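You operate a simulated robot arm through the tools that you are given. There is no shell and no other tool. Be economical: measure what you need, move in short steps, check, and stop when the job is done.

You run a simulated robot arm. Do the job below in one go: nothing can be reset, and whatever is moved stays where it is left.

JOB
Turn the grey plate two steps of 30, then switch off.
Fine: hands clear while it turns; leave sync off.

Only the result counts: the job must be done as asked and must still hold three seconds after the hand-in. Knocking over, shifting, dropping, spilling or breaking anything else fails it.

ROBOT AND FRAMES
A 6-joint arm with a two-finger parallel gripper on a trunk, on a base that drives. Base frame: it is fixed to the floor where the robot stands at the start and does not move with it; the origin is under the middle of the robot, x ahead of it, y to its left, z up. Units: m, rad, N and s.
With the tool pointing down near the work surface it reaches from about 0.14 to 0.64 m from the robot's upright axis, wherever it stands. Its first joint turns from -2.897 to 2.897 rad. Places, roughly: hanger sync switch [0.4, -0.1, 0.8]; laser switch of the grey turntable [0.4, -0.2, 0.7]; main power switch of the grey turntable [0.4, 0, 0.8]; step button of the grey turntable [0.5, 0, 0.7]; step dial of the grey turntable [0.4, -0.2, 0.8]. Payload 1.57 kg.
Tool frame: the origin (TCP) lies between the finger pads and is the grasp point; the fingertips stand 0.03 m ahead of it; z points along the fingers, y is the line along which they close. Largest opening 0.11 m; finger width 0.024, thickness 0.012; the body of the gripper, 0.048 by 0.112 m, starts 0.078 m behind the TCP.
Orientation is that of the tool frame in the base frame, as a unit quaternion [x, y, z, w]. With the fingers straight down and closing along the base's y, the tool's x points along the base's -x, its y along +y and its z along -z.

CONTROLS
- The arm moves only by the tool move_arm. Its argument "deltas" is one flat list of numbers, 7 for each row, row after row: the shift along the base's x, y, z in m, then the turn, a rotation vector about the base's x, y, z in rad, then the opening in per cent of the stroke, from 0 (shut) to 100 (fully open). In form: [dx, dy, dz, ax, ay, az, jaw, dx, dy, dz, ax, ay, az, jaw, ...]. A call has 1 to 10 rows; each row is the pose to reach, as a shift and turn from the pose commanded when the call began. Each row takes 0.2 s and may step no farther than 0.05 m and 0.15 rad from the row before; otherwise, or with a gripper value out of range, the whole call is refused. Where a pose cannot be reached the arm comes as near as it can. A force on the tool above 70 N (or 10 N above the force at the start of the call, whichever is more), or a blocked arm, ends the call early, and 0.2 s more pass. Each finger travels about 0.108 m/s and halts on what it meets, pressing with about 34 N; the grip force reading is that of the motor and also rises with nothing between the fingers. The clock runs only during rows and for 0.2 s after the last one: add rows that repeat a pose to give the fingers time. It gives the time, the measured TCP pose, the force on the tool (base axes), the opening and the grip force at its end, in the units of the frame above (readings bear some noise), with the torque about the TCP (base axes, N m) and any sound that the robot's microphone picked up, and new pictures: "show" is both (left out), scene, wrist or none.
- Cameras (640 x 400 px; columns grow to the right, rows downward): "scene" is now at [0.0439, 0.113, 1.6197]; the picture's right is [-0.41, -0.91, 0.00], its down [-0.77, 0.34, -0.54] and it looks along [0.49, -0.22, -0.84] (base axes); focal length 266 px, centre (320, 200). "wrist" rides on the gripper at [0.07, 0.016, -0.141] in the tool frame; the picture's right is [-0.23, 0.97, 0.00], its down [-0.86, -0.20, -0.48] and it looks along [-0.47, -0.11, 0.88] (tool axes); focal length 222 px, centre (320, 200).
- slide_trunk(by): slides the trunk up (or, below 0, down) by that many m; the arm and the scene camera ride with it, the base frame stays. It gives what a move gives, with no picture.
- roll_base(legs): drives the robot by 1 to 6 legs, each [ahead, left, turn to the left] in m, m and rad, along the robot's own axes; the way and the turn of a leg run together, so that a leg with both is an arc; at most 1.5 m and 3.142 rad a leg. The arm and the cameras ride along, it lands a little off, and it stops where it bumps. It gives what a move gives, and a new picture of the scene camera.
- head_to(pan, tilt): turns the head with the scene camera to pan (to the left, within 2.094 rad either way) and tilt (down, from -0.506 to 1.204), counted from straight ahead of the robot. It gives what a move gives, and a new picture of the scene camera.
- probe_pixels(camera, pixels): there is no depth. For up to 12 entries [column, row, z] of the newest picture of that camera ("zoom" is the newest enlarged one), the place [x, y] in the base frame at which the ray of that pixel passes the height z, good to about 0.002 m. The clock stands still meanwhile.
- inspect(camera, box): a new picture of the part [left, top, right, bottom] of that camera's present view, enlarged. The clock stands still meanwhile.
- close_job(): hands the job in; it is judged then, once.

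Work in short steps. Measure before you move; look again where a grasp or a placing could have gone wrong, and mend it. You have 80 turns and 260 pictures in all, those below and enlarged ones among them. Open the gripper and draw the arm clear of the work before you hand the job in, unless the task says otherwise; then end with one line.

The tools are called after "Emit:" as a command line: name --argument value ..., lists and objects as JSON in quotes. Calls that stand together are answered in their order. move_arm: Moves the arm, as the interface text tells. Its arguments: {"type":"object","properties":{"deltas":{"type":"array"},"show":{"type":"string","enum":["both","scene","wrist","none"]}},"required":["deltas"]} The other tools are called the same way: slide_trunk (by) slides the trunk up or down; roll_base (legs) drives the base; head_to (pan, tilt) turns the head that bears the scene camera; probe_pixels (camera, pixels) gives the place at which the rays of pixels pass given heights; inspect (camera, box) takes an enlarged picture of a part of a camera's view; close_job () hands the job in.

At the start:

```text
clock: 0.0
tool_pos: [0.532, 0.1037, 0.9408]
tcp_rot: [0.0, 1.0, 0.001, 0.001]
contact_force: [-1.1, 1.0, -0.7]
torque: [-0.02, -0.02, -0.02]
gripper_width: 0.1101
finger_force: 0.1
trunk travel left (down, up): [-0.225, 0.365]
robot x, y, heading: [0.0021, 0.0007, 0.006]
head pan, tilt: [-0.421, 1.005]
```

scene: 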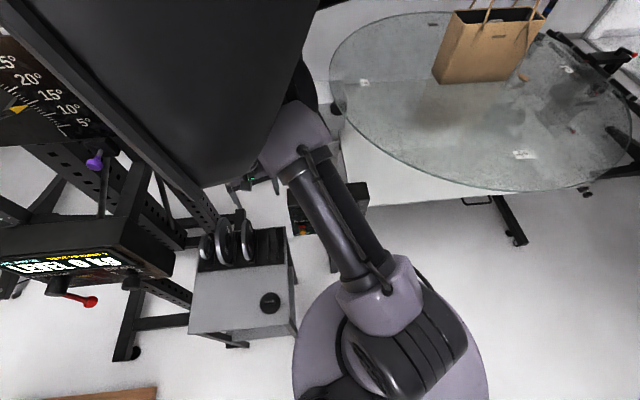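
wrist: 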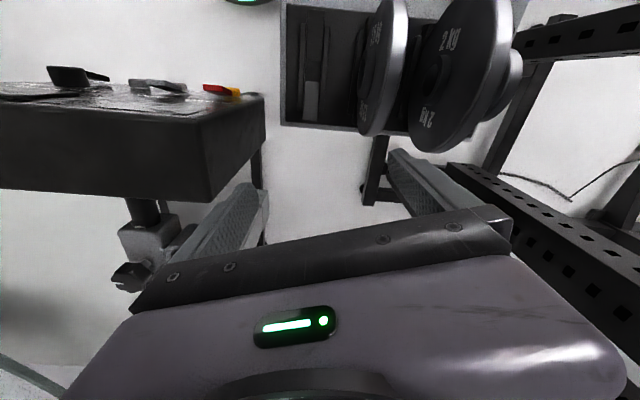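

The scene picture shows a rack on the left and a black housing in the way; the controls near [0.4,-0.1,0.75] are not clear. I turn the head to look at that place.

Emit:
head_to --pan -0.2 --tilt 0.9

Emit:
inspect --camera "wrist" --box '[0, 0, 640, 400]'

```text
clock: 0.8
tool_pos: [0.5327, 0.1038, 0.9406]
tcp_rot: [0.0, 1.0, 0.0, 0.0]
contact_force: [-0.1, -0.1, 0.2]
torque: [-0.03, 0.02, -0.02]
gripper_width: 0.1099
finger_force: 0.0
trunk travel left (down, up): [-0.225, 0.365]
robot x, y, heading: [-0.0002, 0.0021, 0.003]
head pan, tilt: [-0.201, 0.901]
```

scene: 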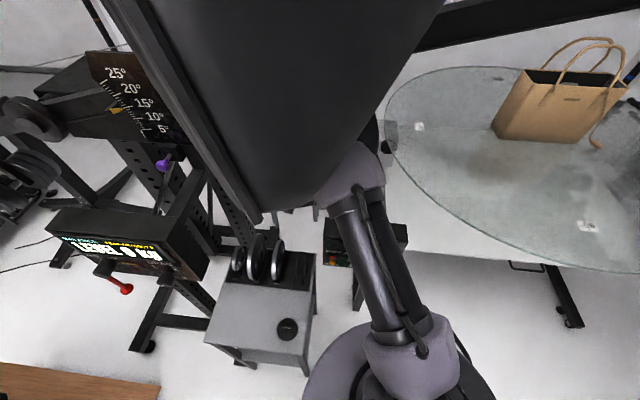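

```text
1.00 times, centred on (320, 200) of wrist (not enlarged: the box is as wide or as high as the picture)
```

zoom: 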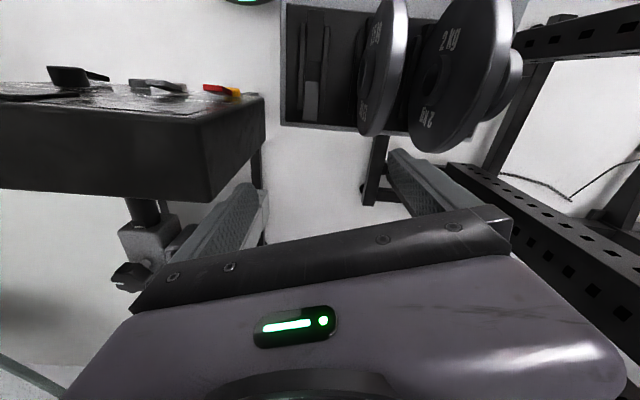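

The forearm hides the controls in the scene view; the wrist view shows a console at the left (130,130), towards -y. I raise the tool a little and move it towards -x, -y.

Emit:
move_arm --deltas '[0, 0, 0.04, 0, 0, 0, 100, -0.03, -0.035, 0.06, 0, 0, 0, 100, -0.06, -0.07, 0.08, 0, 0, 0, 100, -0.09, -0.1, 0.08, 0, 0, 0, 100]'

```text
refused: row 2 steps farther than a row can; nothing moved
```

Row steps were too long; I shorten them.

Emit:
move_arm --deltas '[0, 0, 0.04, 0, 0, 0, 100, -0.03, -0.03, 0.05, 0, 0, 0, 100, -0.06, -0.06, 0.07, 0, 0, 0, 100, -0.09, -0.09, 0.08, 0, 0, 0, 100]'

```text
clock: 1.8
tool_pos: [0.4418, 0.014, 1.0208]
tcp_rot: [0.0, 1.0, 0.001, 0.0]
contact_force: [-0.3, 0.0, 0.5]
torque: [-0.01, -0.05, 0.0]
gripper_width: 0.1098
finger_force: 0.0
trunk travel left (down, up): [-0.225, 0.365]
robot x, y, heading: [-0.0021, -0.0012, -0.003]
head pan, tilt: [-0.201, 0.901]
```

scene: 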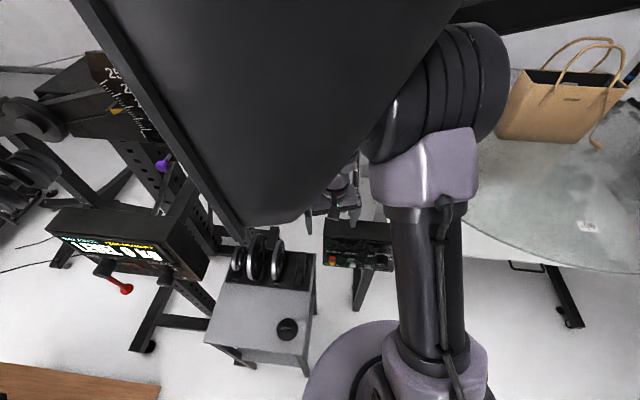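
wrist: 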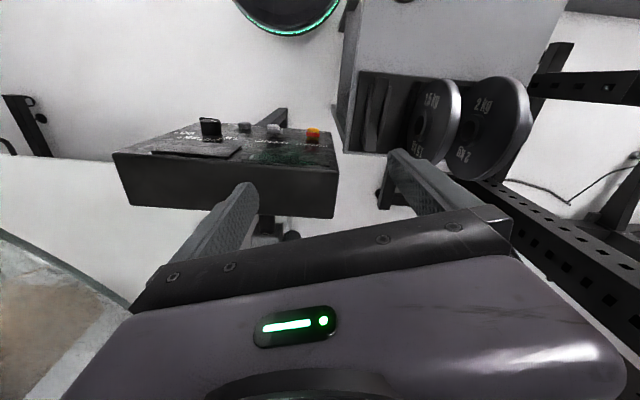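

The big black shape does not move with the arm. The console appears at scene (357,250) and wrist (230,160); I enlarge both.

Emit:
inspect --camera "scene" --box '[290, 160, 410, 320]'

Emit:
inspect --camera "wrist" --box '[100, 90, 360, 250]'

Emit:
head_to --pan 0.2 --tilt 0.2

Emit:
head_to --pan -0.7 --tilt 0.4

```text
2.50 times, centred on (350, 240) of scene
```

zoom: 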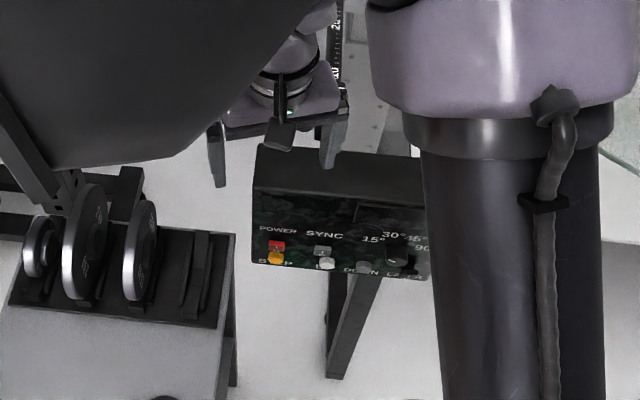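

```text
2.46 times, centred on (230, 170) of wrist
```

zoom: 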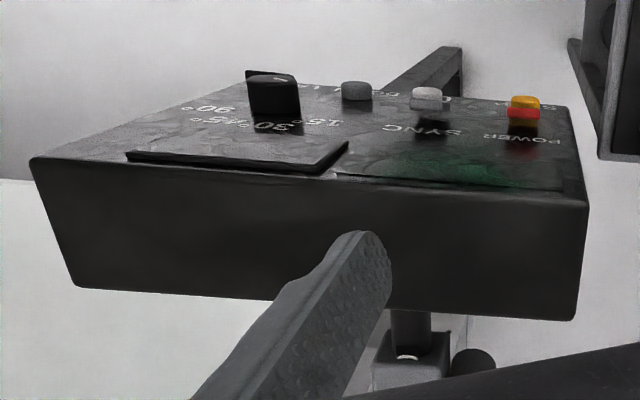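

```text
clock: 2.8
tool_pos: [0.4407, 0.0147, 1.0195]
tcp_rot: [0.001, 1.0, 0.0, -0.001]
contact_force: [0.9, 0.1, 0.4]
torque: [0.01, -0.01, -0.01]
gripper_width: 0.1099
finger_force: 0.0
trunk travel left (down, up): [-0.225, 0.365]
robot x, y, heading: [0.0014, 0.0003, 0.0]
head pan, tilt: [0.201, 0.201]
```

scene: 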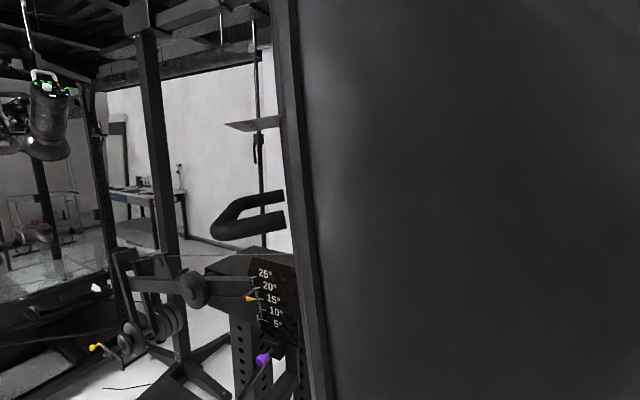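

```text
clock: 4.0
tool_pos: [0.4411, 0.0142, 1.0203]
tcp_rot: [0.001, 1.0, 0.0, 0.0]
contact_force: [-0.1, -0.8, 0.3]
torque: [0.01, 0.0, -0.02]
gripper_width: 0.11
finger_force: 0.0
trunk travel left (down, up): [-0.225, 0.365]
robot x, y, heading: [0.0037, 0.001, 0.001]
head pan, tilt: [-0.7, 0.4]
```

scene: 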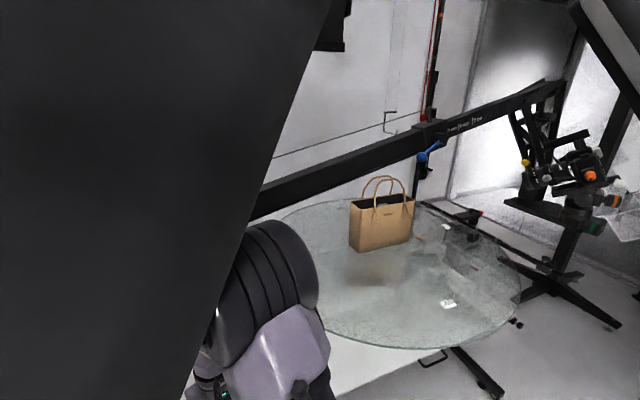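

The console slopes towards the robot; I need a view from above-near. Moving the tool towards -x and -y to see it with the wrist camera, and head back on it.

Emit:
move_arm --deltas '[-0.03, -0.03, 0.02, 0, 0, 0, 100, -0.06, -0.06, 0.03, 0, 0, 0, 100, -0.09, -0.09, 0.03, 0, 0, 0, 100, -0.12, -0.11, 0.03, 0, 0, 0, 100, -0.15, -0.11, 0.03, 0, 0, 0, 100]' --show "wrist"

Emit:
head_to --pan -0.3 --tilt 0.95

```text
clock: 5.2
tool_pos: [0.29, -0.0958, 1.0529]
tcp_rot: [0.0, 1.0, 0.0, 0.0]
contact_force: [0.0, -0.3, -0.1]
torque: [-0.03, -0.01, 0.01]
gripper_width: 0.1104
finger_force: 0.1
trunk travel left (down, up): [-0.225, 0.365]
robot x, y, heading: [0.0009, -0.0013, 0.001]
head pan, tilt: [-0.7, 0.4]
```

wrist: 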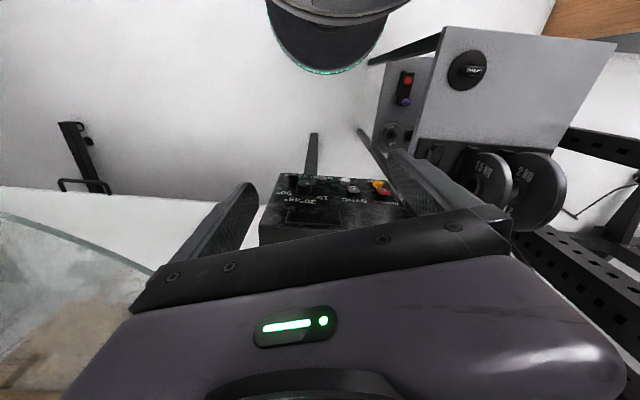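

```text
clock: 6.2
tool_pos: [0.2915, -0.0965, 1.0527]
tcp_rot: [0.0, 1.0, 0.0, 0.0]
contact_force: [-0.3, 0.1, 0.3]
torque: [0.0, -0.01, -0.01]
gripper_width: 0.11
finger_force: 0.0
trunk travel left (down, up): [-0.225, 0.365]
robot x, y, heading: [-0.002, 0.0007, 0.001]
head pan, tilt: [-0.3, 0.949]
```

scene: 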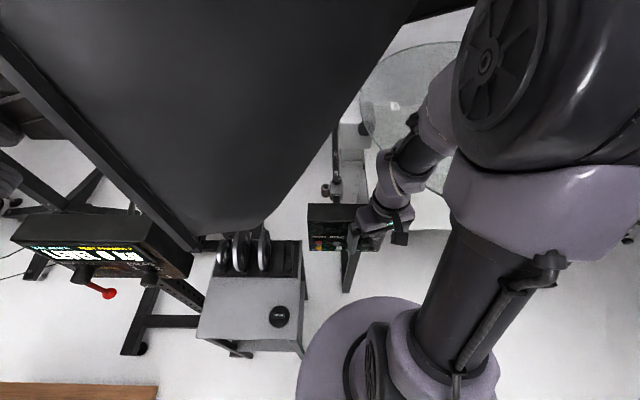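

Console is seen at wrist (340,200) and scene (330,230); enlarge both.

Emit:
inspect --camera "wrist" --box '[250, 150, 430, 262]'

Emit:
inspect --camera "scene" --box '[290, 195, 386, 255]'

```text
3.56 times, centred on (340, 206) of wrist
```

zoom: 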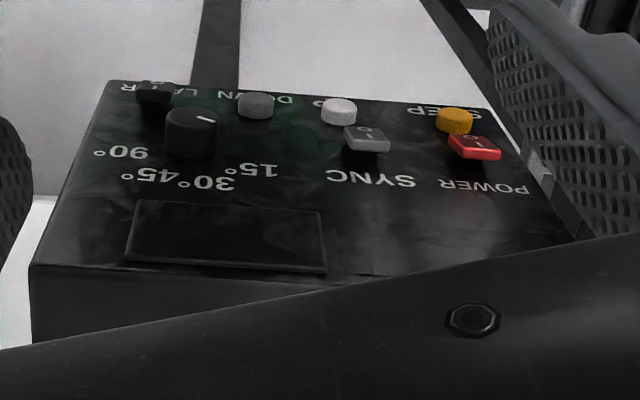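

```text
6.67 times, centred on (338, 225) of scene
```

zoom: 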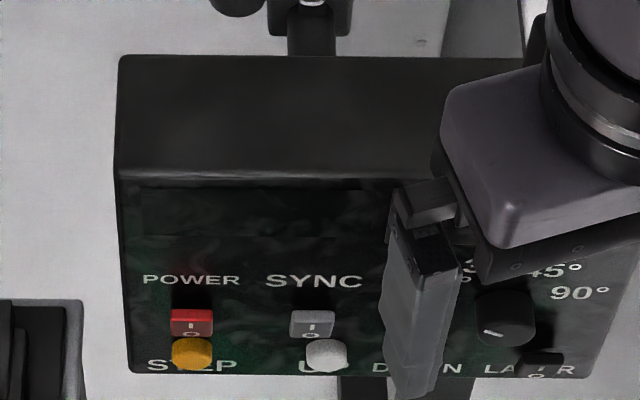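

The panel shows POWER (red rocker), SYNC (grey rocker), dial 15/30/45/90, and STEP (orange), UP, DOWN, LASER below. I triangulate power, dial and step from both cameras.

Emit:
probe_pixels --camera "scene" --pixels '[[318.8, 243.3, 0.7], [318.8, 243.3, 0.8], [365.7, 241.5, 0.7], [365.7, 241.5, 0.8], [318.8, 247.5, 0.7], [318.8, 247.5, 0.8]]'

Emit:
probe_pixels --camera "wrist" --pixels '[[383.5, 191.4, 0.7], [383.5, 191.4, 0.8], [304.3, 186.3, 0.7], [304.3, 186.3, 0.8], [378, 183, 0.7], [378, 183, 0.8]]'

```text
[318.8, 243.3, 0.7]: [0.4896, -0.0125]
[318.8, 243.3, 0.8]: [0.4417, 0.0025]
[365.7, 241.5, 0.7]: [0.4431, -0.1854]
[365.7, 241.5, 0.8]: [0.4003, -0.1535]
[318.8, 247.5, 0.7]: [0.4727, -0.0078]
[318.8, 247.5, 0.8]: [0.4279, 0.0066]
```

```text
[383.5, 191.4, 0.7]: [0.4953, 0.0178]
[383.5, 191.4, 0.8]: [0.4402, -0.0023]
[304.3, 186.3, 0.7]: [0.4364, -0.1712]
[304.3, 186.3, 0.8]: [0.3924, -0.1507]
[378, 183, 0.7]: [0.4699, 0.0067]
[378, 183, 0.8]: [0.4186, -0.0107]
```

Power ≈ (0.448,0.000,0.786), step ≈ (0.45,0,0.745), dial ≈ (0.397,-0.15,0.80), so the panel is steep, facing the robot and turned a bit. I tilt the tool forward and lower it for a frontal wrist view.

Emit:
move_arm --deltas '[-0.01, 0, -0.03, 0, -0.14, 0, 100, -0.02, 0, -0.06, 0, -0.28, 0, 100, -0.03, 0, -0.09, 0, -0.42, 0, 100, -0.03, 0, -0.12, 0, -0.52, 0, 100, -0.03, 0, -0.12, 0, -0.52, 0, 100]' --show "both"

Emit:
inspect --camera "wrist" --box '[240, 120, 432, 240]'

Emit:
inspect --camera "scene" --box '[290, 195, 386, 255]'

```text
clock: 7.4
tool_pos: [0.3352, -0.166, 0.9951]
tcp_rot: [0.0, 0.97, 0.017, 0.241]
contact_force: [1.2, 0.0, 0.7]
torque: [0.01, 0.02, 0.0]
gripper_width: 0.11
finger_force: 0.1
out of reach, approached as far as the arm can: row 1, 2, 3, 4, 5
trunk travel left (down, up): [-0.225, 0.365]
robot x, y, heading: [0.0037, -0.0016, 0.003]
head pan, tilt: [-0.3, 0.949]
```

scene: 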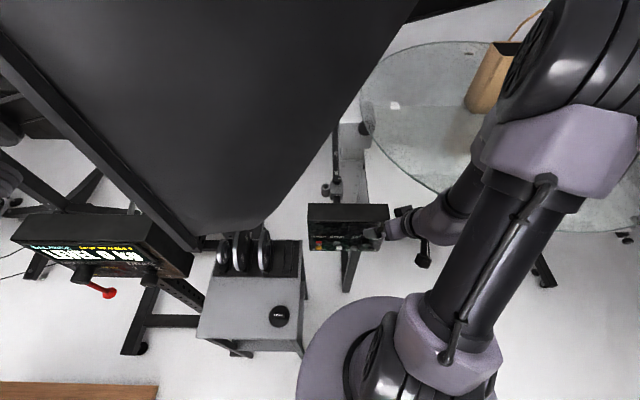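
wrist: 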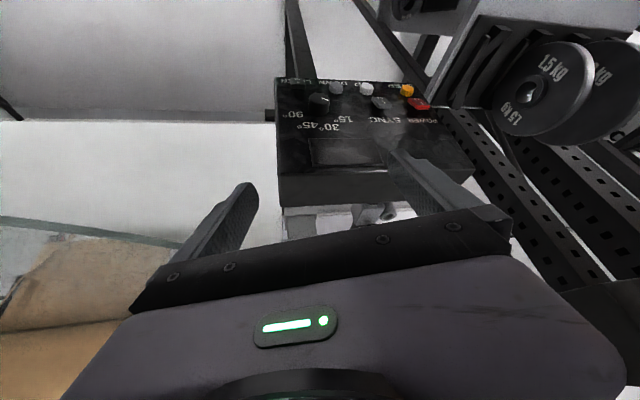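

```text
3.33 times, centred on (336, 180) of wrist
```

zoom: 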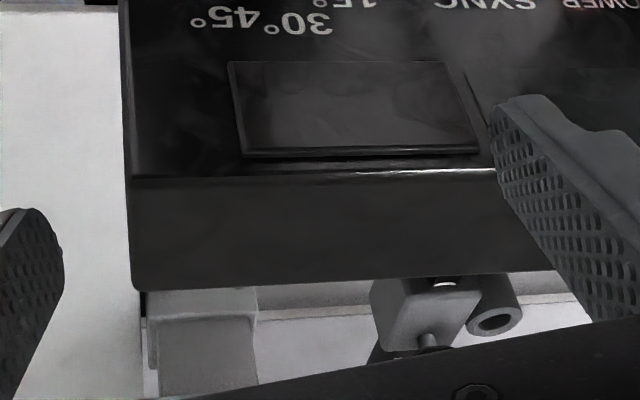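

```text
6.67 times, centred on (338, 225) of scene
```

zoom: 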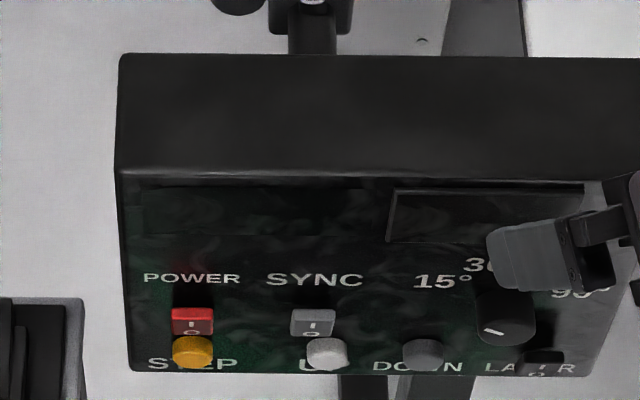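

The arm could not hold that close tilted pose (too near its axis). Backing the base 0.18 m gives room; the floor behind appeared empty in the wrist picture.

Emit:
roll_base --legs '[[-0.18, 0, 0]]'

Emit:
move_arm --deltas '[0, 0, 0, 0, 0, 0, 100]'

```text
clock: 8.9
tool_pos: [0.1541, -0.1666, 0.9952]
tcp_rot: [0.0, 0.97, 0.016, 0.242]
contact_force: [-0.4, -0.5, 0.5]
torque: [-0.01, -0.01, -0.01]
gripper_width: 0.1098
finger_force: 0.1
trunk travel left (down, up): [-0.225, 0.365]
robot x, y, heading: [-0.1829, -0.0008, 0.007]
head pan, tilt: [-0.3, 0.949]
```

scene: 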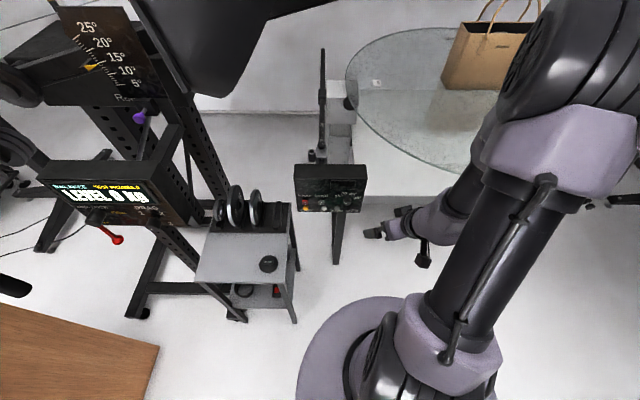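

```text
clock: 9.3
tool_pos: [0.1543, -0.1672, 0.9948]
tcp_rot: [0.0, 0.97, 0.017, 0.242]
contact_force: [-0.1, -0.5, -0.3]
torque: [-0.03, 0.0, 0.02]
gripper_width: 0.1097
finger_force: 0.1
trunk travel left (down, up): [-0.225, 0.365]
robot x, y, heading: [-0.1815, 0.0008, -0.0]
head pan, tilt: [-0.3, 0.949]
```

scene: 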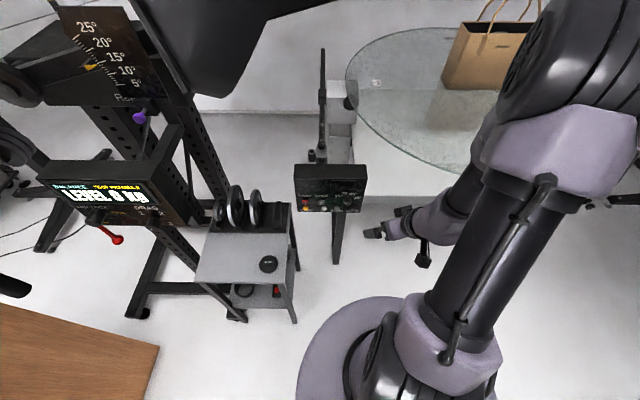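
wrist: 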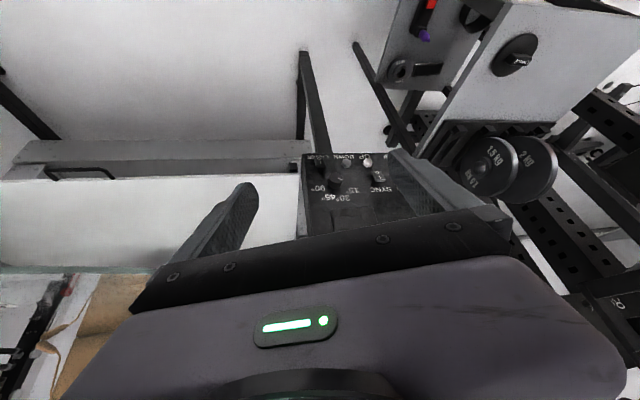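

Now the console is clear in the scene view at (330,188). Enlarge and triangulate.

Emit:
inspect --camera "scene" --box '[284, 158, 380, 218]'

Emit:
inspect --camera "wrist" --box '[290, 140, 418, 220]'

```text
6.67 times, centred on (332, 188) of scene
```

zoom: 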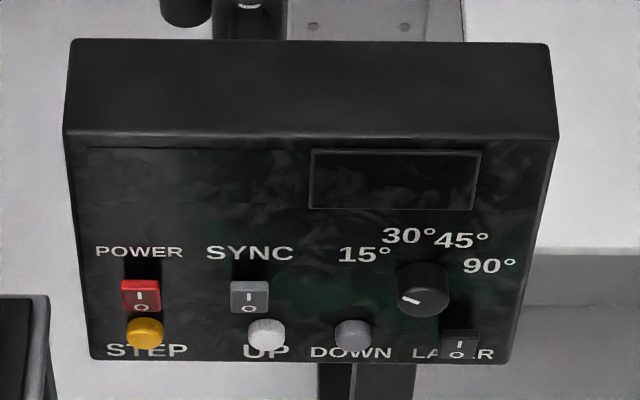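

```text
5.00 times, centred on (354, 180) of wrist
```

zoom: 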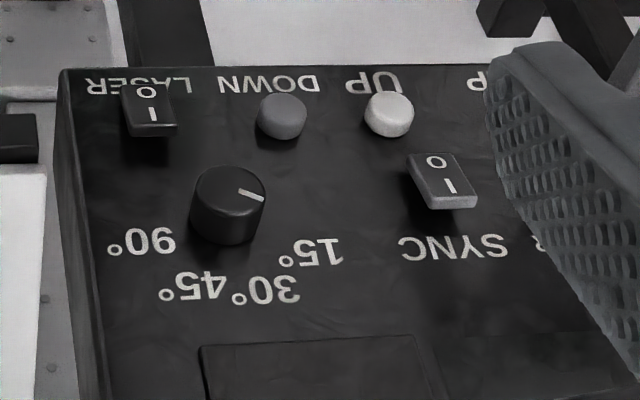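

The dial mark points to 15°, display dark, rockers at O. I triangulate LASER, DOWN, UP, SYNC, dial and panel corner.

Emit:
probe_pixels --camera "scene" --pixels '[[353, 209.75, 0.7], [353, 209.75, 0.8], [336.8, 208.25, 0.7], [336.8, 208.25, 0.8], [323.9, 208.25, 0.7], [323.9, 208.25, 0.8], [321.5, 202.55, 0.7], [321.5, 202.55, 0.8], [347.6, 200.45, 0.7], [347.6, 200.45, 0.8], [360.2, 212.3, 0.7], [360.2, 212.3, 0.8]]'

Emit:
probe_pixels --camera "wrist" --pixels '[[319.6, 161.6, 0.7], [319.6, 161.6, 0.8], [346.4, 163.4, 0.7], [346.4, 163.4, 0.8], [368, 163, 0.7], [368, 163, 0.8], [378, 176, 0.7], [378, 176, 0.8], [335.6, 177.6, 0.7], [335.6, 177.6, 0.8], [303, 154, 0.7], [303, 154, 0.8]]'

Emit:
probe_pixels --camera "scene" --pixels '[[305, 202.5, 0.786], [305.5, 208, 0.746], [294, 208.2, 0.73], [297.4, 212, 0.73], [293.6, 208, 0.83], [293.6, 208, 0.8]]'

```text
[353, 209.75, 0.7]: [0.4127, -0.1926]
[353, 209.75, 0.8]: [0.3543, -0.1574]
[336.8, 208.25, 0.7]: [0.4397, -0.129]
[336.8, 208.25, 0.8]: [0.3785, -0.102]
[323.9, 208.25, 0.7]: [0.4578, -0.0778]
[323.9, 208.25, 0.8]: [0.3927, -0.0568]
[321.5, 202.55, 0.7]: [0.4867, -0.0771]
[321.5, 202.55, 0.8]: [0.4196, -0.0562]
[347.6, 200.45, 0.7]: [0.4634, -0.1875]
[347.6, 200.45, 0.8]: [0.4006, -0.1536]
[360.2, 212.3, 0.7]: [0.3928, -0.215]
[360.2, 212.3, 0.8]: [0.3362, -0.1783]
```

```text
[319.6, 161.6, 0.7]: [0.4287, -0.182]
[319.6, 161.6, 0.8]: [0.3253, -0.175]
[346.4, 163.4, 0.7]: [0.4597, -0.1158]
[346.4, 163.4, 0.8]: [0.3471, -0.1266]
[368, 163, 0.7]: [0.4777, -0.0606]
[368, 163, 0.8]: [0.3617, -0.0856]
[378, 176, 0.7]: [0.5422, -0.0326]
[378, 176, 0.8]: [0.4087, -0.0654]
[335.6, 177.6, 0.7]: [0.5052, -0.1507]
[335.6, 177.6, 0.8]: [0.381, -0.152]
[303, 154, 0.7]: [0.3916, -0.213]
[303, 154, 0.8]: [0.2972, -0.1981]
```

```text
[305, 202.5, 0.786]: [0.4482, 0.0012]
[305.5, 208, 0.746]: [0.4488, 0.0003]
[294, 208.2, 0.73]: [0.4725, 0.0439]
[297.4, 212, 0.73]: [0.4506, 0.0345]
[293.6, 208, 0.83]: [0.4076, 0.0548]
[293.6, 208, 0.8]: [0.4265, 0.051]
```

Panel seems near vertical and turned about 19°. I triangulate the printed labels on the panel surface itself to get its plane.

Emit:
probe_pixels --camera "scene" --pixels '[[321.5, 195.95, 0.7], [321.5, 195.95, 0.8], [323.9, 210.8, 0.7], [323.9, 210.8, 0.8], [357.5, 197.9, 0.7], [357.5, 197.9, 0.8], [338.45, 196.25, 0.7], [338.45, 196.25, 0.8], [355.1, 189.5, 0.8], [355.1, 189.5, 0.9]]'

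Emit:
probe_pixels --camera "wrist" --pixels '[[381, 189.4, 0.7], [381, 189.4, 0.8], [364.6, 156.6, 0.7], [364.6, 156.6, 0.8], [318.4, 188.4, 0.7], [318.4, 188.4, 0.8], [352.4, 190.6, 0.7], [352.4, 190.6, 0.8], [330, 209.4, 0.8], [330, 209.4, 0.9]]'

```text
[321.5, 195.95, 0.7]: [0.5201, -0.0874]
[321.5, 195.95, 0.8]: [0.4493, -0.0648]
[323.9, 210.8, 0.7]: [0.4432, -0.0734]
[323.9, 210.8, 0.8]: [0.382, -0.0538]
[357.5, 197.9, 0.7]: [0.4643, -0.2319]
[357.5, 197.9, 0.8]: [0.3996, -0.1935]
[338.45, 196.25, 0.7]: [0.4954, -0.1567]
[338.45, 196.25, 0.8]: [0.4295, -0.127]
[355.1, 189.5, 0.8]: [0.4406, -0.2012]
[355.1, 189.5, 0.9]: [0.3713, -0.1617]
```

```text
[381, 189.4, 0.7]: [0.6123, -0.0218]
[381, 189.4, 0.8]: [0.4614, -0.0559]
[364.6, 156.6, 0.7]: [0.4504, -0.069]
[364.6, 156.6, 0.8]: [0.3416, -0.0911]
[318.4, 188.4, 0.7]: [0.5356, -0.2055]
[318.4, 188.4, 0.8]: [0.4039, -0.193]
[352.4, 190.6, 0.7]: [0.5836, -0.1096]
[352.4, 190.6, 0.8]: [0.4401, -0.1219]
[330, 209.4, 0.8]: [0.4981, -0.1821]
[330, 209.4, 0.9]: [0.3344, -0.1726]
```

Panel plane found: vertical, outward normal ≈(-0.946,0.325,0), with controls from z≈0.715 to 0.86. I swing the tool towards horizontal in front of the panel at a standoff.

Emit:
move_arm --deltas '[0.017, 0.016, -0.02, 0, -0.135, 0, 100, 0.034, 0.032, -0.045, 0, -0.27, 0, 100, 0.051, 0.048, -0.07, 0, -0.405, 0, 100, 0.068, 0.064, -0.095, 0, -0.54, 0, 100, 0.085, 0.08, -0.12, 0, -0.675, 0, 100, 0.1, 0.096, -0.145, 0, -0.81, 0, 100, 0.11, 0.11, -0.17, 0, -0.945, 0, 100, 0.12, 0.12, -0.2, 0, -1.08, 0, 100]'

```text
clock: 11.3
tool_pos: [0.5989, -0.2481, 1.0852]
tcp_rot: [0.001, 0.723, 0.024, 0.69]
contact_force: [0.7, -0.2, -0.3]
torque: [0.0, -0.04, 0.04]
gripper_width: 0.1103
finger_force: 0.1
out of reach, approached as far as the arm can: row 1, 2, 3, 4, 5, 6, 7, 8
trunk travel left (down, up): [-0.225, 0.365]
robot x, y, heading: [-0.1794, -0.0055, 0.0]
head pan, tilt: [-0.3, 0.949]
stopped in row 8: the arm was blocked; the commanded pose is now the measured one
```

scene: 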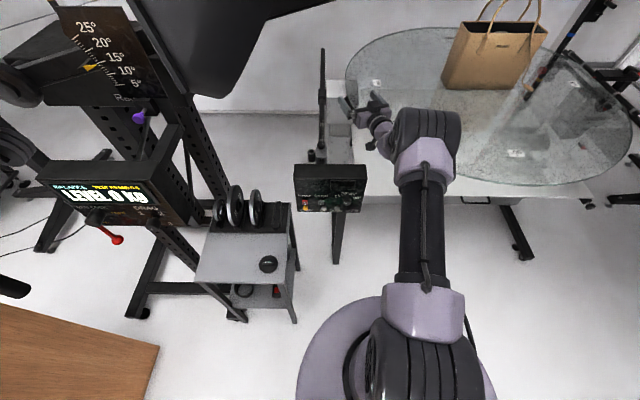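
wrist: 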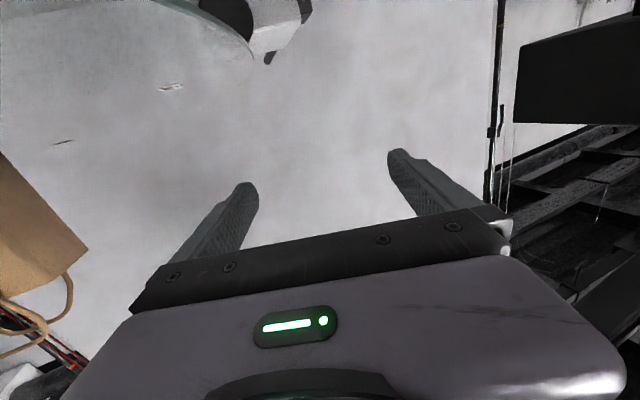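

The horizontal tool only fits at a larger radius (TCP now at (0.60,-0.25,1.085), nothing disturbed). The base must stand farther back; I look at the floor behind first.

Emit:
head_to --pan 2.09 --tilt 0.8

Emit:
head_to --pan -2.09 --tilt 0.8

```text
clock: 13.5
tool_pos: [0.5971, -0.2467, 1.0846]
tcp_rot: [0.001, 0.723, 0.023, 0.69]
contact_force: [0.8, 0.7, 0.1]
torque: [0.0, -0.04, 0.03]
gripper_width: 0.1098
finger_force: 0.1
trunk travel left (down, up): [-0.225, 0.365]
robot x, y, heading: [-0.181, 0.0009, 0.005]
head pan, tilt: [2.089, 0.799]
```

scene: 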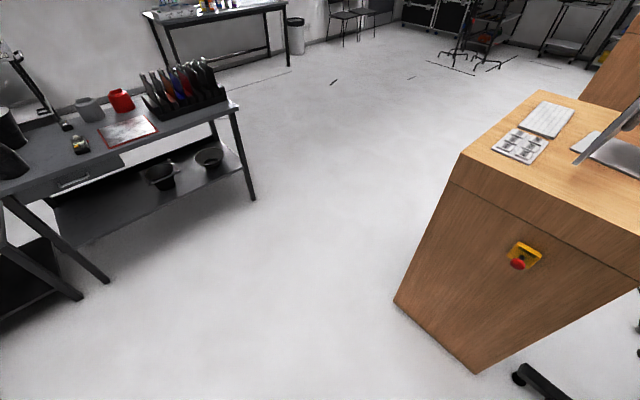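

```text
clock: 16.9
tool_pos: [0.5978, -0.2468, 1.0838]
tcp_rot: [0.001, 0.723, 0.023, 0.69]
contact_force: [0.0, 0.0, 0.3]
torque: [-0.03, 0.02, 0.0]
gripper_width: 0.11
finger_force: 0.1
trunk travel left (down, up): [-0.225, 0.365]
robot x, y, heading: [-0.1796, 0.0005, 0.001]
head pan, tilt: [-2.089, 0.799]
```

scene: 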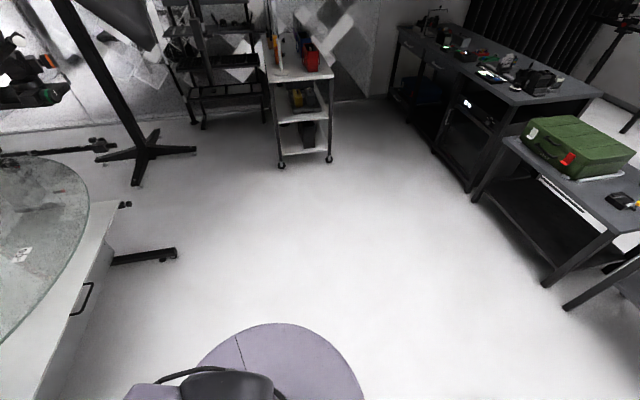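

Free floor around; a bench stands behind. I measure how far its front legs are.

Emit:
probe_pixels --camera "scene" --pixels '[[545, 285, 0.0], [567, 308, 0.0], [470, 198, 0], [640, 270, 0.7]]'

Emit:
head_to --pan -0.25 --tilt 0.85

```text
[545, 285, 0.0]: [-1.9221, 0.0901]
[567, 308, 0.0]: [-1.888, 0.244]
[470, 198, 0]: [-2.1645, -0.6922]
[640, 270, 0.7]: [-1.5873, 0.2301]
```

```text
clock: 18.7
tool_pos: [0.596, -0.2443, 1.084]
tcp_rot: [0.001, 0.724, 0.024, 0.69]
contact_force: [-0.1, -0.4, -0.4]
torque: [0.0, -0.06, 0.06]
gripper_width: 0.1099
finger_force: 0.1
trunk travel left (down, up): [-0.225, 0.365]
robot x, y, heading: [-0.1774, -0.0014, 0.005]
head pan, tilt: [-0.25, 0.85]
```

scene: 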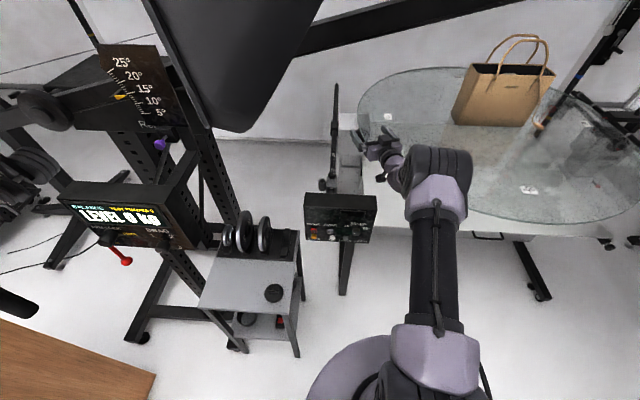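

Over 1.3 m free behind. I check the side cart's edge and the wooden desk's corner before backing.

Emit:
probe_pixels --camera "scene" --pixels '[[297, 355, 0.0], [245, 350, 0.0], [299, 232, 0.4], [299, 232, 0.6], [285, 310, 0.4], [285, 310, 0.6], [157, 375, 0.7], [246, 210, 0.6], [343, 293, 0.0], [268, 218, 0.7], [231, 225, 0.7]]'

Emit:
roll_base --legs '[[-0.42, 0, 0]]'

```text
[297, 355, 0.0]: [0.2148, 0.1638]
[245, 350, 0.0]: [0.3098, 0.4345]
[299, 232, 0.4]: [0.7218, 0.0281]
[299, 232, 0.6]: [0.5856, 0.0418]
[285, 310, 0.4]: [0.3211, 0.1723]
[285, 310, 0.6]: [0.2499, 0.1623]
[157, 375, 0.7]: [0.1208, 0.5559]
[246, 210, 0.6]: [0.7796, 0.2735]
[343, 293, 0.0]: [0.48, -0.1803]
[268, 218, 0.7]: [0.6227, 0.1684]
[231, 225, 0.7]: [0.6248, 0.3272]
```

```text
clock: 21.3
tool_pos: [0.1838, -0.2513, 1.0832]
tcp_rot: [0.003, 0.723, 0.021, 0.691]
contact_force: [0.5, -0.7, 0.1]
torque: [0.04, -0.01, 0.0]
gripper_width: 0.11
finger_force: 0.0
trunk travel left (down, up): [-0.225, 0.365]
robot x, y, heading: [-0.5951, 0.0021, -0.011]
head pan, tilt: [-0.25, 0.85]
```

scene: 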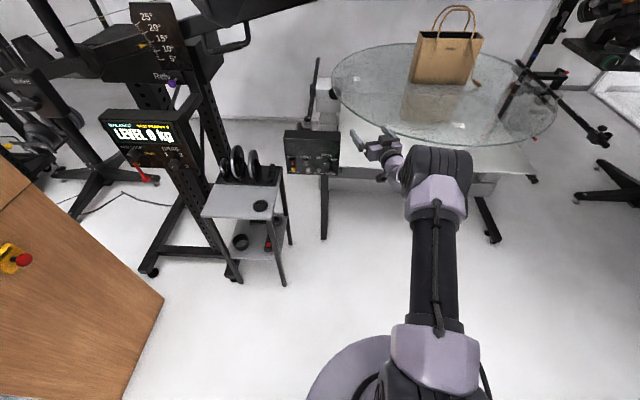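

Backed well: TCP (0.18,-0.25,1.083), still horizontal. Now slide the trunk down so the hand comes to panel height.

Emit:
slide_trunk --by -0.22

Emit:
move_arm --deltas '[0, 0.03, 0, 0, 0, 0, 100, 0, 0.06, 0, 0, 0, 0, 100, 0, 0.09, -0.01, 0, 0, 0, 100, 0, 0.12, -0.02, 0, 0, 0, 100, 0, 0.15, -0.03, 0, 0, -0.1, 100, 0, 0.18, -0.04, 0, 0, -0.2, 100, 0, 0.19, -0.05, 0, 0, -0.29, 100]'

```text
clock: 23.6
tool_pos: [0.185, -0.2511, 0.864]
tcp_rot: [0.004, 0.724, 0.02, 0.69]
contact_force: [0.1, -0.4, -0.5]
torque: [0.04, -0.02, -0.01]
gripper_width: 0.1102
finger_force: 0.1
trunk travel left (down, up): [-0.005, 0.585]
robot x, y, heading: [-0.5966, 0.0001, -0.011]
head pan, tilt: [-0.25, 0.85]
```

```text
clock: 25.2
tool_pos: [0.3193, -0.1337, 0.847]
tcp_rot: [0.054, 0.725, -0.024, 0.686]
contact_force: [0.4, 0.2, -0.2]
torque: [-0.01, -0.04, -0.02]
gripper_width: 0.1099
finger_force: 0.0
out of reach, approached as far as the arm can: row 1, 2, 3, 4, 5, 6, 7
trunk travel left (down, up): [-0.005, 0.585]
robot x, y, heading: [-0.5942, 0.002, -0.007]
head pan, tilt: [-0.25, 0.85]
```

scene: 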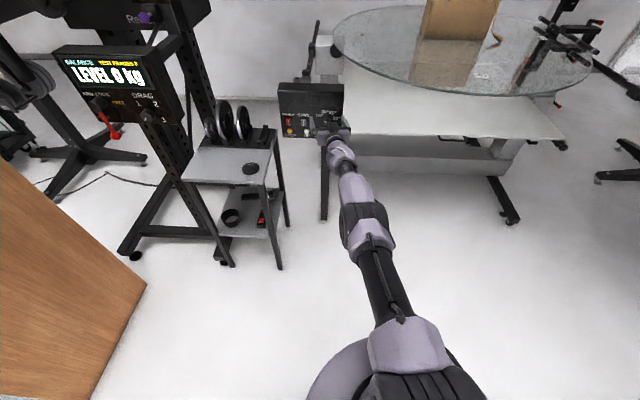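
wrist: 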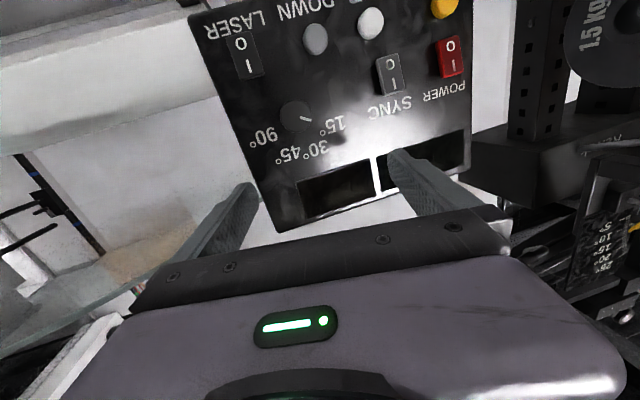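

The hand is now in front of the panel at (0.319,-0.134,0.847), near horizontal, fingertips ~6 cm off. I zoom in on the panel.

Emit:
inspect --camera "wrist" --box '[190, 0, 478, 180]'

Emit:
move_arm --deltas '[0, 0, -0.01, 0, 0, 0, 100, 0, 0, -0.02, 0, 0, 0, 100]' --show "none"

```text
2.22 times, centred on (334, 90) of wrist
```

zoom: 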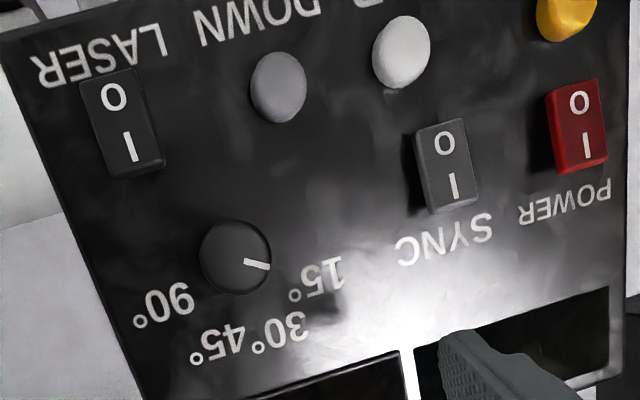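

```text
clock: 25.8
tool_pos: [0.3109, -0.1334, 0.8262]
tcp_rot: [0.055, 0.724, -0.025, 0.687]
contact_force: [1.1, -0.4, 0.9]
torque: [0.0, 0.01, 0.01]
gripper_width: 0.1101
finger_force: 0.0
out of reach, approached as far as the arm can: row 1, 2
trunk travel left (down, up): [-0.005, 0.585]
robot x, y, heading: [-0.5942, 0.0003, -0.007]
head pan, tilt: [-0.25, 0.85]
```

Deltas act from the measured pose and moving down works. I try on: down to z≈0.79 and a little back from the panel.

Emit:
move_arm --deltas '[-0.01, 0.01, -0.015, 0, 0, 0, 100, -0.02, 0.02, -0.03, 0, 0, 0, 100, -0.03, 0.03, -0.035, 0, 0, 0, 100]' --show "none"

```text
clock: 26.6
tool_pos: [0.298, -0.1196, 0.7857]
tcp_rot: [0.049, 0.724, -0.021, 0.688]
contact_force: [0.5, 0.2, 0.9]
torque: [-0.01, 0.01, 0.0]
gripper_width: 0.1101
finger_force: 0.0
out of reach, approached as far as the arm can: row 1, 2, 3
trunk travel left (down, up): [-0.005, 0.585]
robot x, y, heading: [-0.5894, 0.0014, -0.009]
head pan, tilt: [-0.25, 0.85]
```

Tool direction is now ≈(0.994,-0.098,-0.05). I try yawing the tool by -0.23 so it is square to the panel.

Emit:
move_arm --deltas '[-0.01, 0.01, 0, 0, 0, -0.08, 100, -0.02, 0.02, 0, 0, 0, -0.16, 100, -0.03, 0.03, 0, 0, 0, -0.23, 100, -0.03, 0.03, 0, 0, 0, -0.23, 100]'

```text
clock: 27.6
tool_pos: [0.2986, -0.1201, 0.7862]
tcp_rot: [0.049, 0.724, -0.021, 0.687]
contact_force: [0.2, 0.0, 0.0]
torque: [0.0, -0.02, 0.02]
gripper_width: 0.11
finger_force: 0.1
out of reach, approached as far as the arm can: row 1, 2, 3, 4
trunk travel left (down, up): [-0.005, 0.585]
robot x, y, heading: [-0.5907, 0.0015, -0.01]
head pan, tilt: [-0.25, 0.85]
```

scene: 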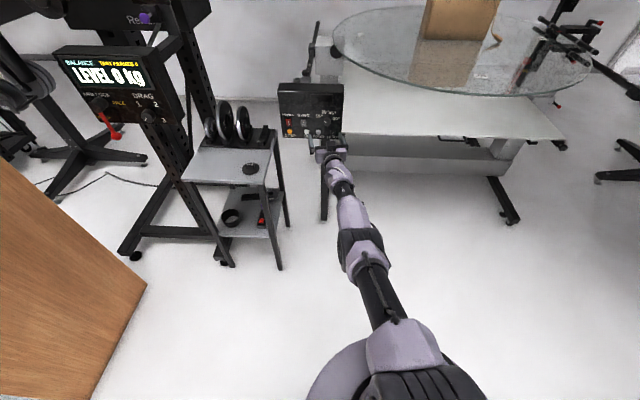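
wrist: 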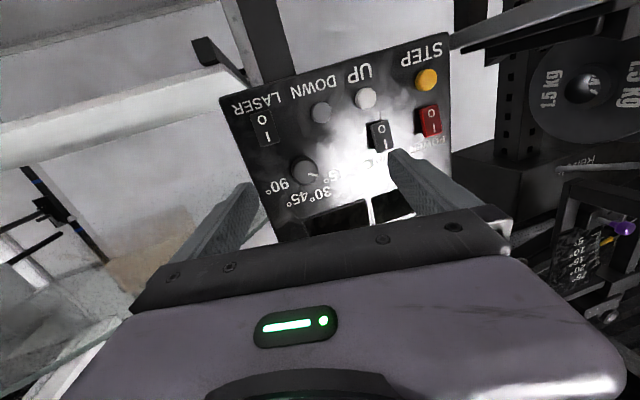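

A wrist limit holds the tool there (it can't bend upward past the forearm). A downward pitch of ~40° frees it, and both pressing and turning about the panel normal can be done so. I pitch the tool down while drawing back.

Emit:
move_arm --deltas '[-0.03, 0.01, 0, 0, 0.13, 0, 100, -0.06, 0.02, 0.01, 0, 0.26, 0, 100, -0.09, 0.03, 0.02, 0, 0.39, 0, 100, -0.12, 0.04, 0.03, 0, 0.52, 0, 100, -0.15, 0.05, 0.04, 0, 0.65, 0, 100, -0.15, 0.05, 0.04, 0, 0.65, 0, 100]'

```text
clock: 29.0
tool_pos: [0.1467, -0.0949, 0.8269]
tcp_rot: [0.031, 0.907, -0.026, 0.42]
contact_force: [0.4, -0.3, 0.0]
torque: [-0.01, 0.0, -0.04]
gripper_width: 0.1101
finger_force: 0.0
out of reach, approached as far as the arm can: row 1, 2, 3, 4, 5, 6
trunk travel left (down, up): [-0.005, 0.585]
robot x, y, heading: [-0.5904, 0.0054, -0.012]
head pan, tilt: [-0.25, 0.85]
```

scene: 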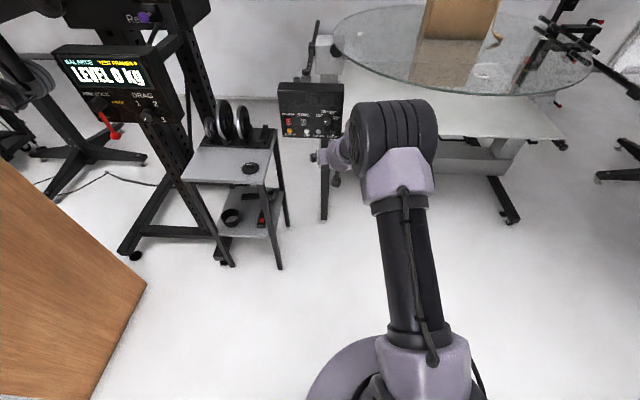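
wrist: 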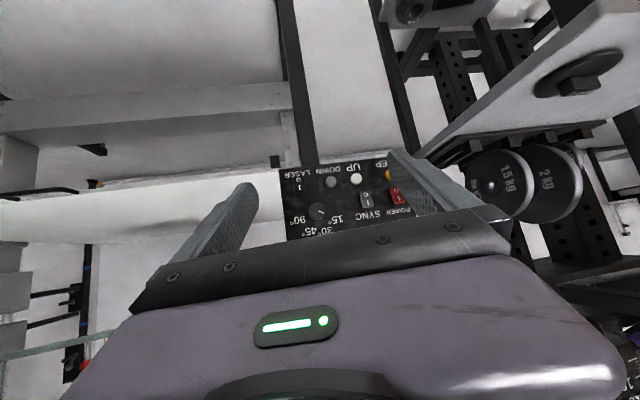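

Now (0.147,-0.095,0.827) with 40° downward pitch. I test whether the tool is free here by a small +y shift and yaw.

Emit:
move_arm --deltas '[0.0, 0.03, 0, 0, 0, -0.1, 100, 0.0, 0.04, 0, 0, 0, -0.2, 100]' --show "none"

```text
clock: 29.6
tool_pos: [0.1329, -0.0852, 0.816]
tcp_rot: [0.044, 0.915, -0.006, 0.402]
contact_force: [-0.8, 0.8, 0.2]
torque: [0.02, 0.0, -0.04]
gripper_width: 0.1099
finger_force: 0.0
out of reach, approached as far as the arm can: row 1, 2
trunk travel left (down, up): [-0.005, 0.585]
robot x, y, heading: [-0.5931, 0.0023, -0.01]
head pan, tilt: [-0.25, 0.85]
```

The limit seems to be being too near; farther out there should be freedom. I test by extending outward 0.07 (still ~0.13 m short of the panel).

Emit:
move_arm --deltas '[0.035, 0, 0, 0, 0, 0, 100, 0.07, 0, 0, 0, 0, 0, 100, 0.07, 0.02, 0, 0, 0, 0, 100]' --show "none"

```text
clock: 30.4
tool_pos: [0.195, -0.0698, 0.8146]
tcp_rot: [0.043, 0.915, -0.003, 0.401]
contact_force: [0.0, -1.1, 1.2]
torque: [0.03, -0.03, -0.03]
gripper_width: 0.11
finger_force: 0.0
out of reach, approached as far as the arm can: row 2, 3
trunk travel left (down, up): [-0.005, 0.585]
robot x, y, heading: [-0.5897, 0.0028, -0.009]
head pan, tilt: [-0.25, 0.85]
```

There is a usable band at this pitch. Better: stand closer with heading square to the panel and a steeper tool. First draw the arm in with the tool steeper.

Emit:
move_arm --deltas '[-0.04, 0, 0, 0, 0.06, 0, 100, -0.08, 0, 0.01, 0, 0.12, 0, 100, -0.12, 0, 0.02, 0, 0.18, 0, 100, -0.16, 0, 0.03, 0, 0.24, 0, 100, -0.2, 0, 0.04, 0, 0.3, 0, 100, -0.24, 0, 0.04, 0, 0.36, 0, 100, -0.28, 0, 0.04, 0, 0.42, 0, 100]' --show "none"

```text
clock: 32.0
tool_pos: [-0.0865, -0.0697, 0.8518]
tcp_rot: [0.041, 0.978, -0.014, 0.203]
contact_force: [0.1, 0.3, -0.1]
torque: [-0.01, 0.0, 0.01]
gripper_width: 0.1099
finger_force: 0.0
trunk travel left (down, up): [-0.005, 0.585]
robot x, y, heading: [-0.5952, 0.0012, -0.004]
head pan, tilt: [-0.25, 0.85]
```

All reachable now (tilt 23° from vertical). Drive to about (-0.21,0.06) and turn to heading -0.33.

Emit:
roll_base --legs '[[0.38, 0.062, 0], [0, 0, -0.325]]'

Emit:
head_to --pan 0.1 --tilt 0.75

Emit:
inspect --camera "wrist" --box '[0, 0, 640, 400]'

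```text
clock: 35.5
tool_pos: [0.2632, -0.1672, 0.8533]
tcp_rot: [0.201, 0.958, -0.048, 0.197]
contact_force: [0.6, -0.6, 0.2]
torque: [0.03, 0.0, 0.01]
gripper_width: 0.11
finger_force: 0.0
trunk travel left (down, up): [-0.005, 0.585]
robot x, y, heading: [-0.19, 0.063, -0.334]
head pan, tilt: [-0.25, 0.85]
```

scene: 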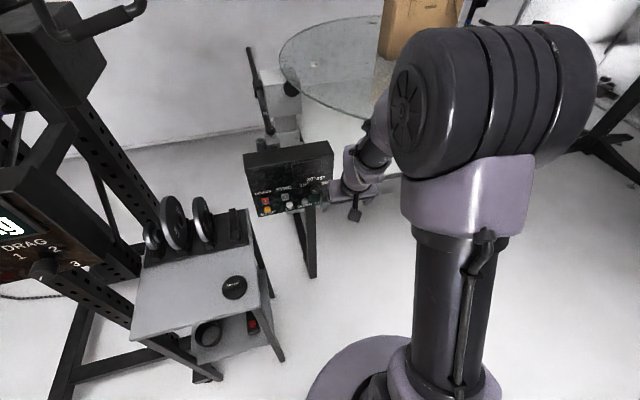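

```text
clock: 36.4
tool_pos: [0.2632, -0.1684, 0.8522]
tcp_rot: [0.201, 0.958, -0.048, 0.197]
contact_force: [0.5, 0.7, 0.3]
torque: [0.02, -0.01, -0.01]
gripper_width: 0.1098
finger_force: 0.1
trunk travel left (down, up): [-0.005, 0.585]
robot x, y, heading: [-0.1913, 0.0626, -0.332]
head pan, tilt: [0.099, 0.75]
```

scene: 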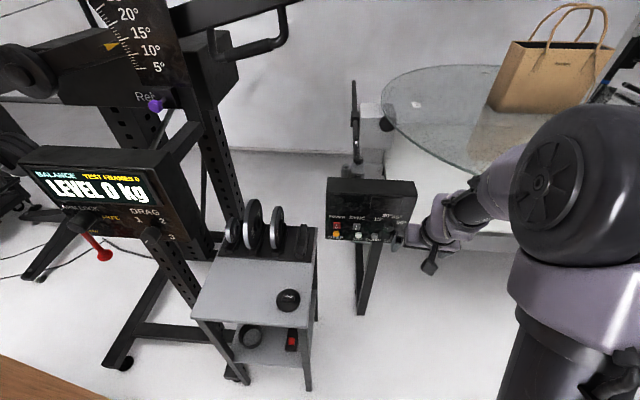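

```text
1.00 times, centred on (320, 200) of wrist (not enlarged: the box is as wide or as high as the picture)
```

zoom: 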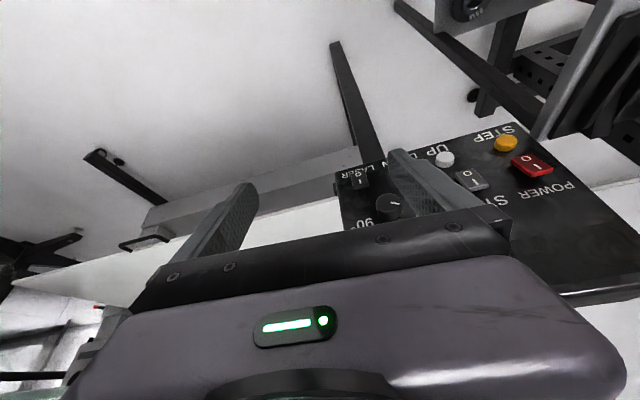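

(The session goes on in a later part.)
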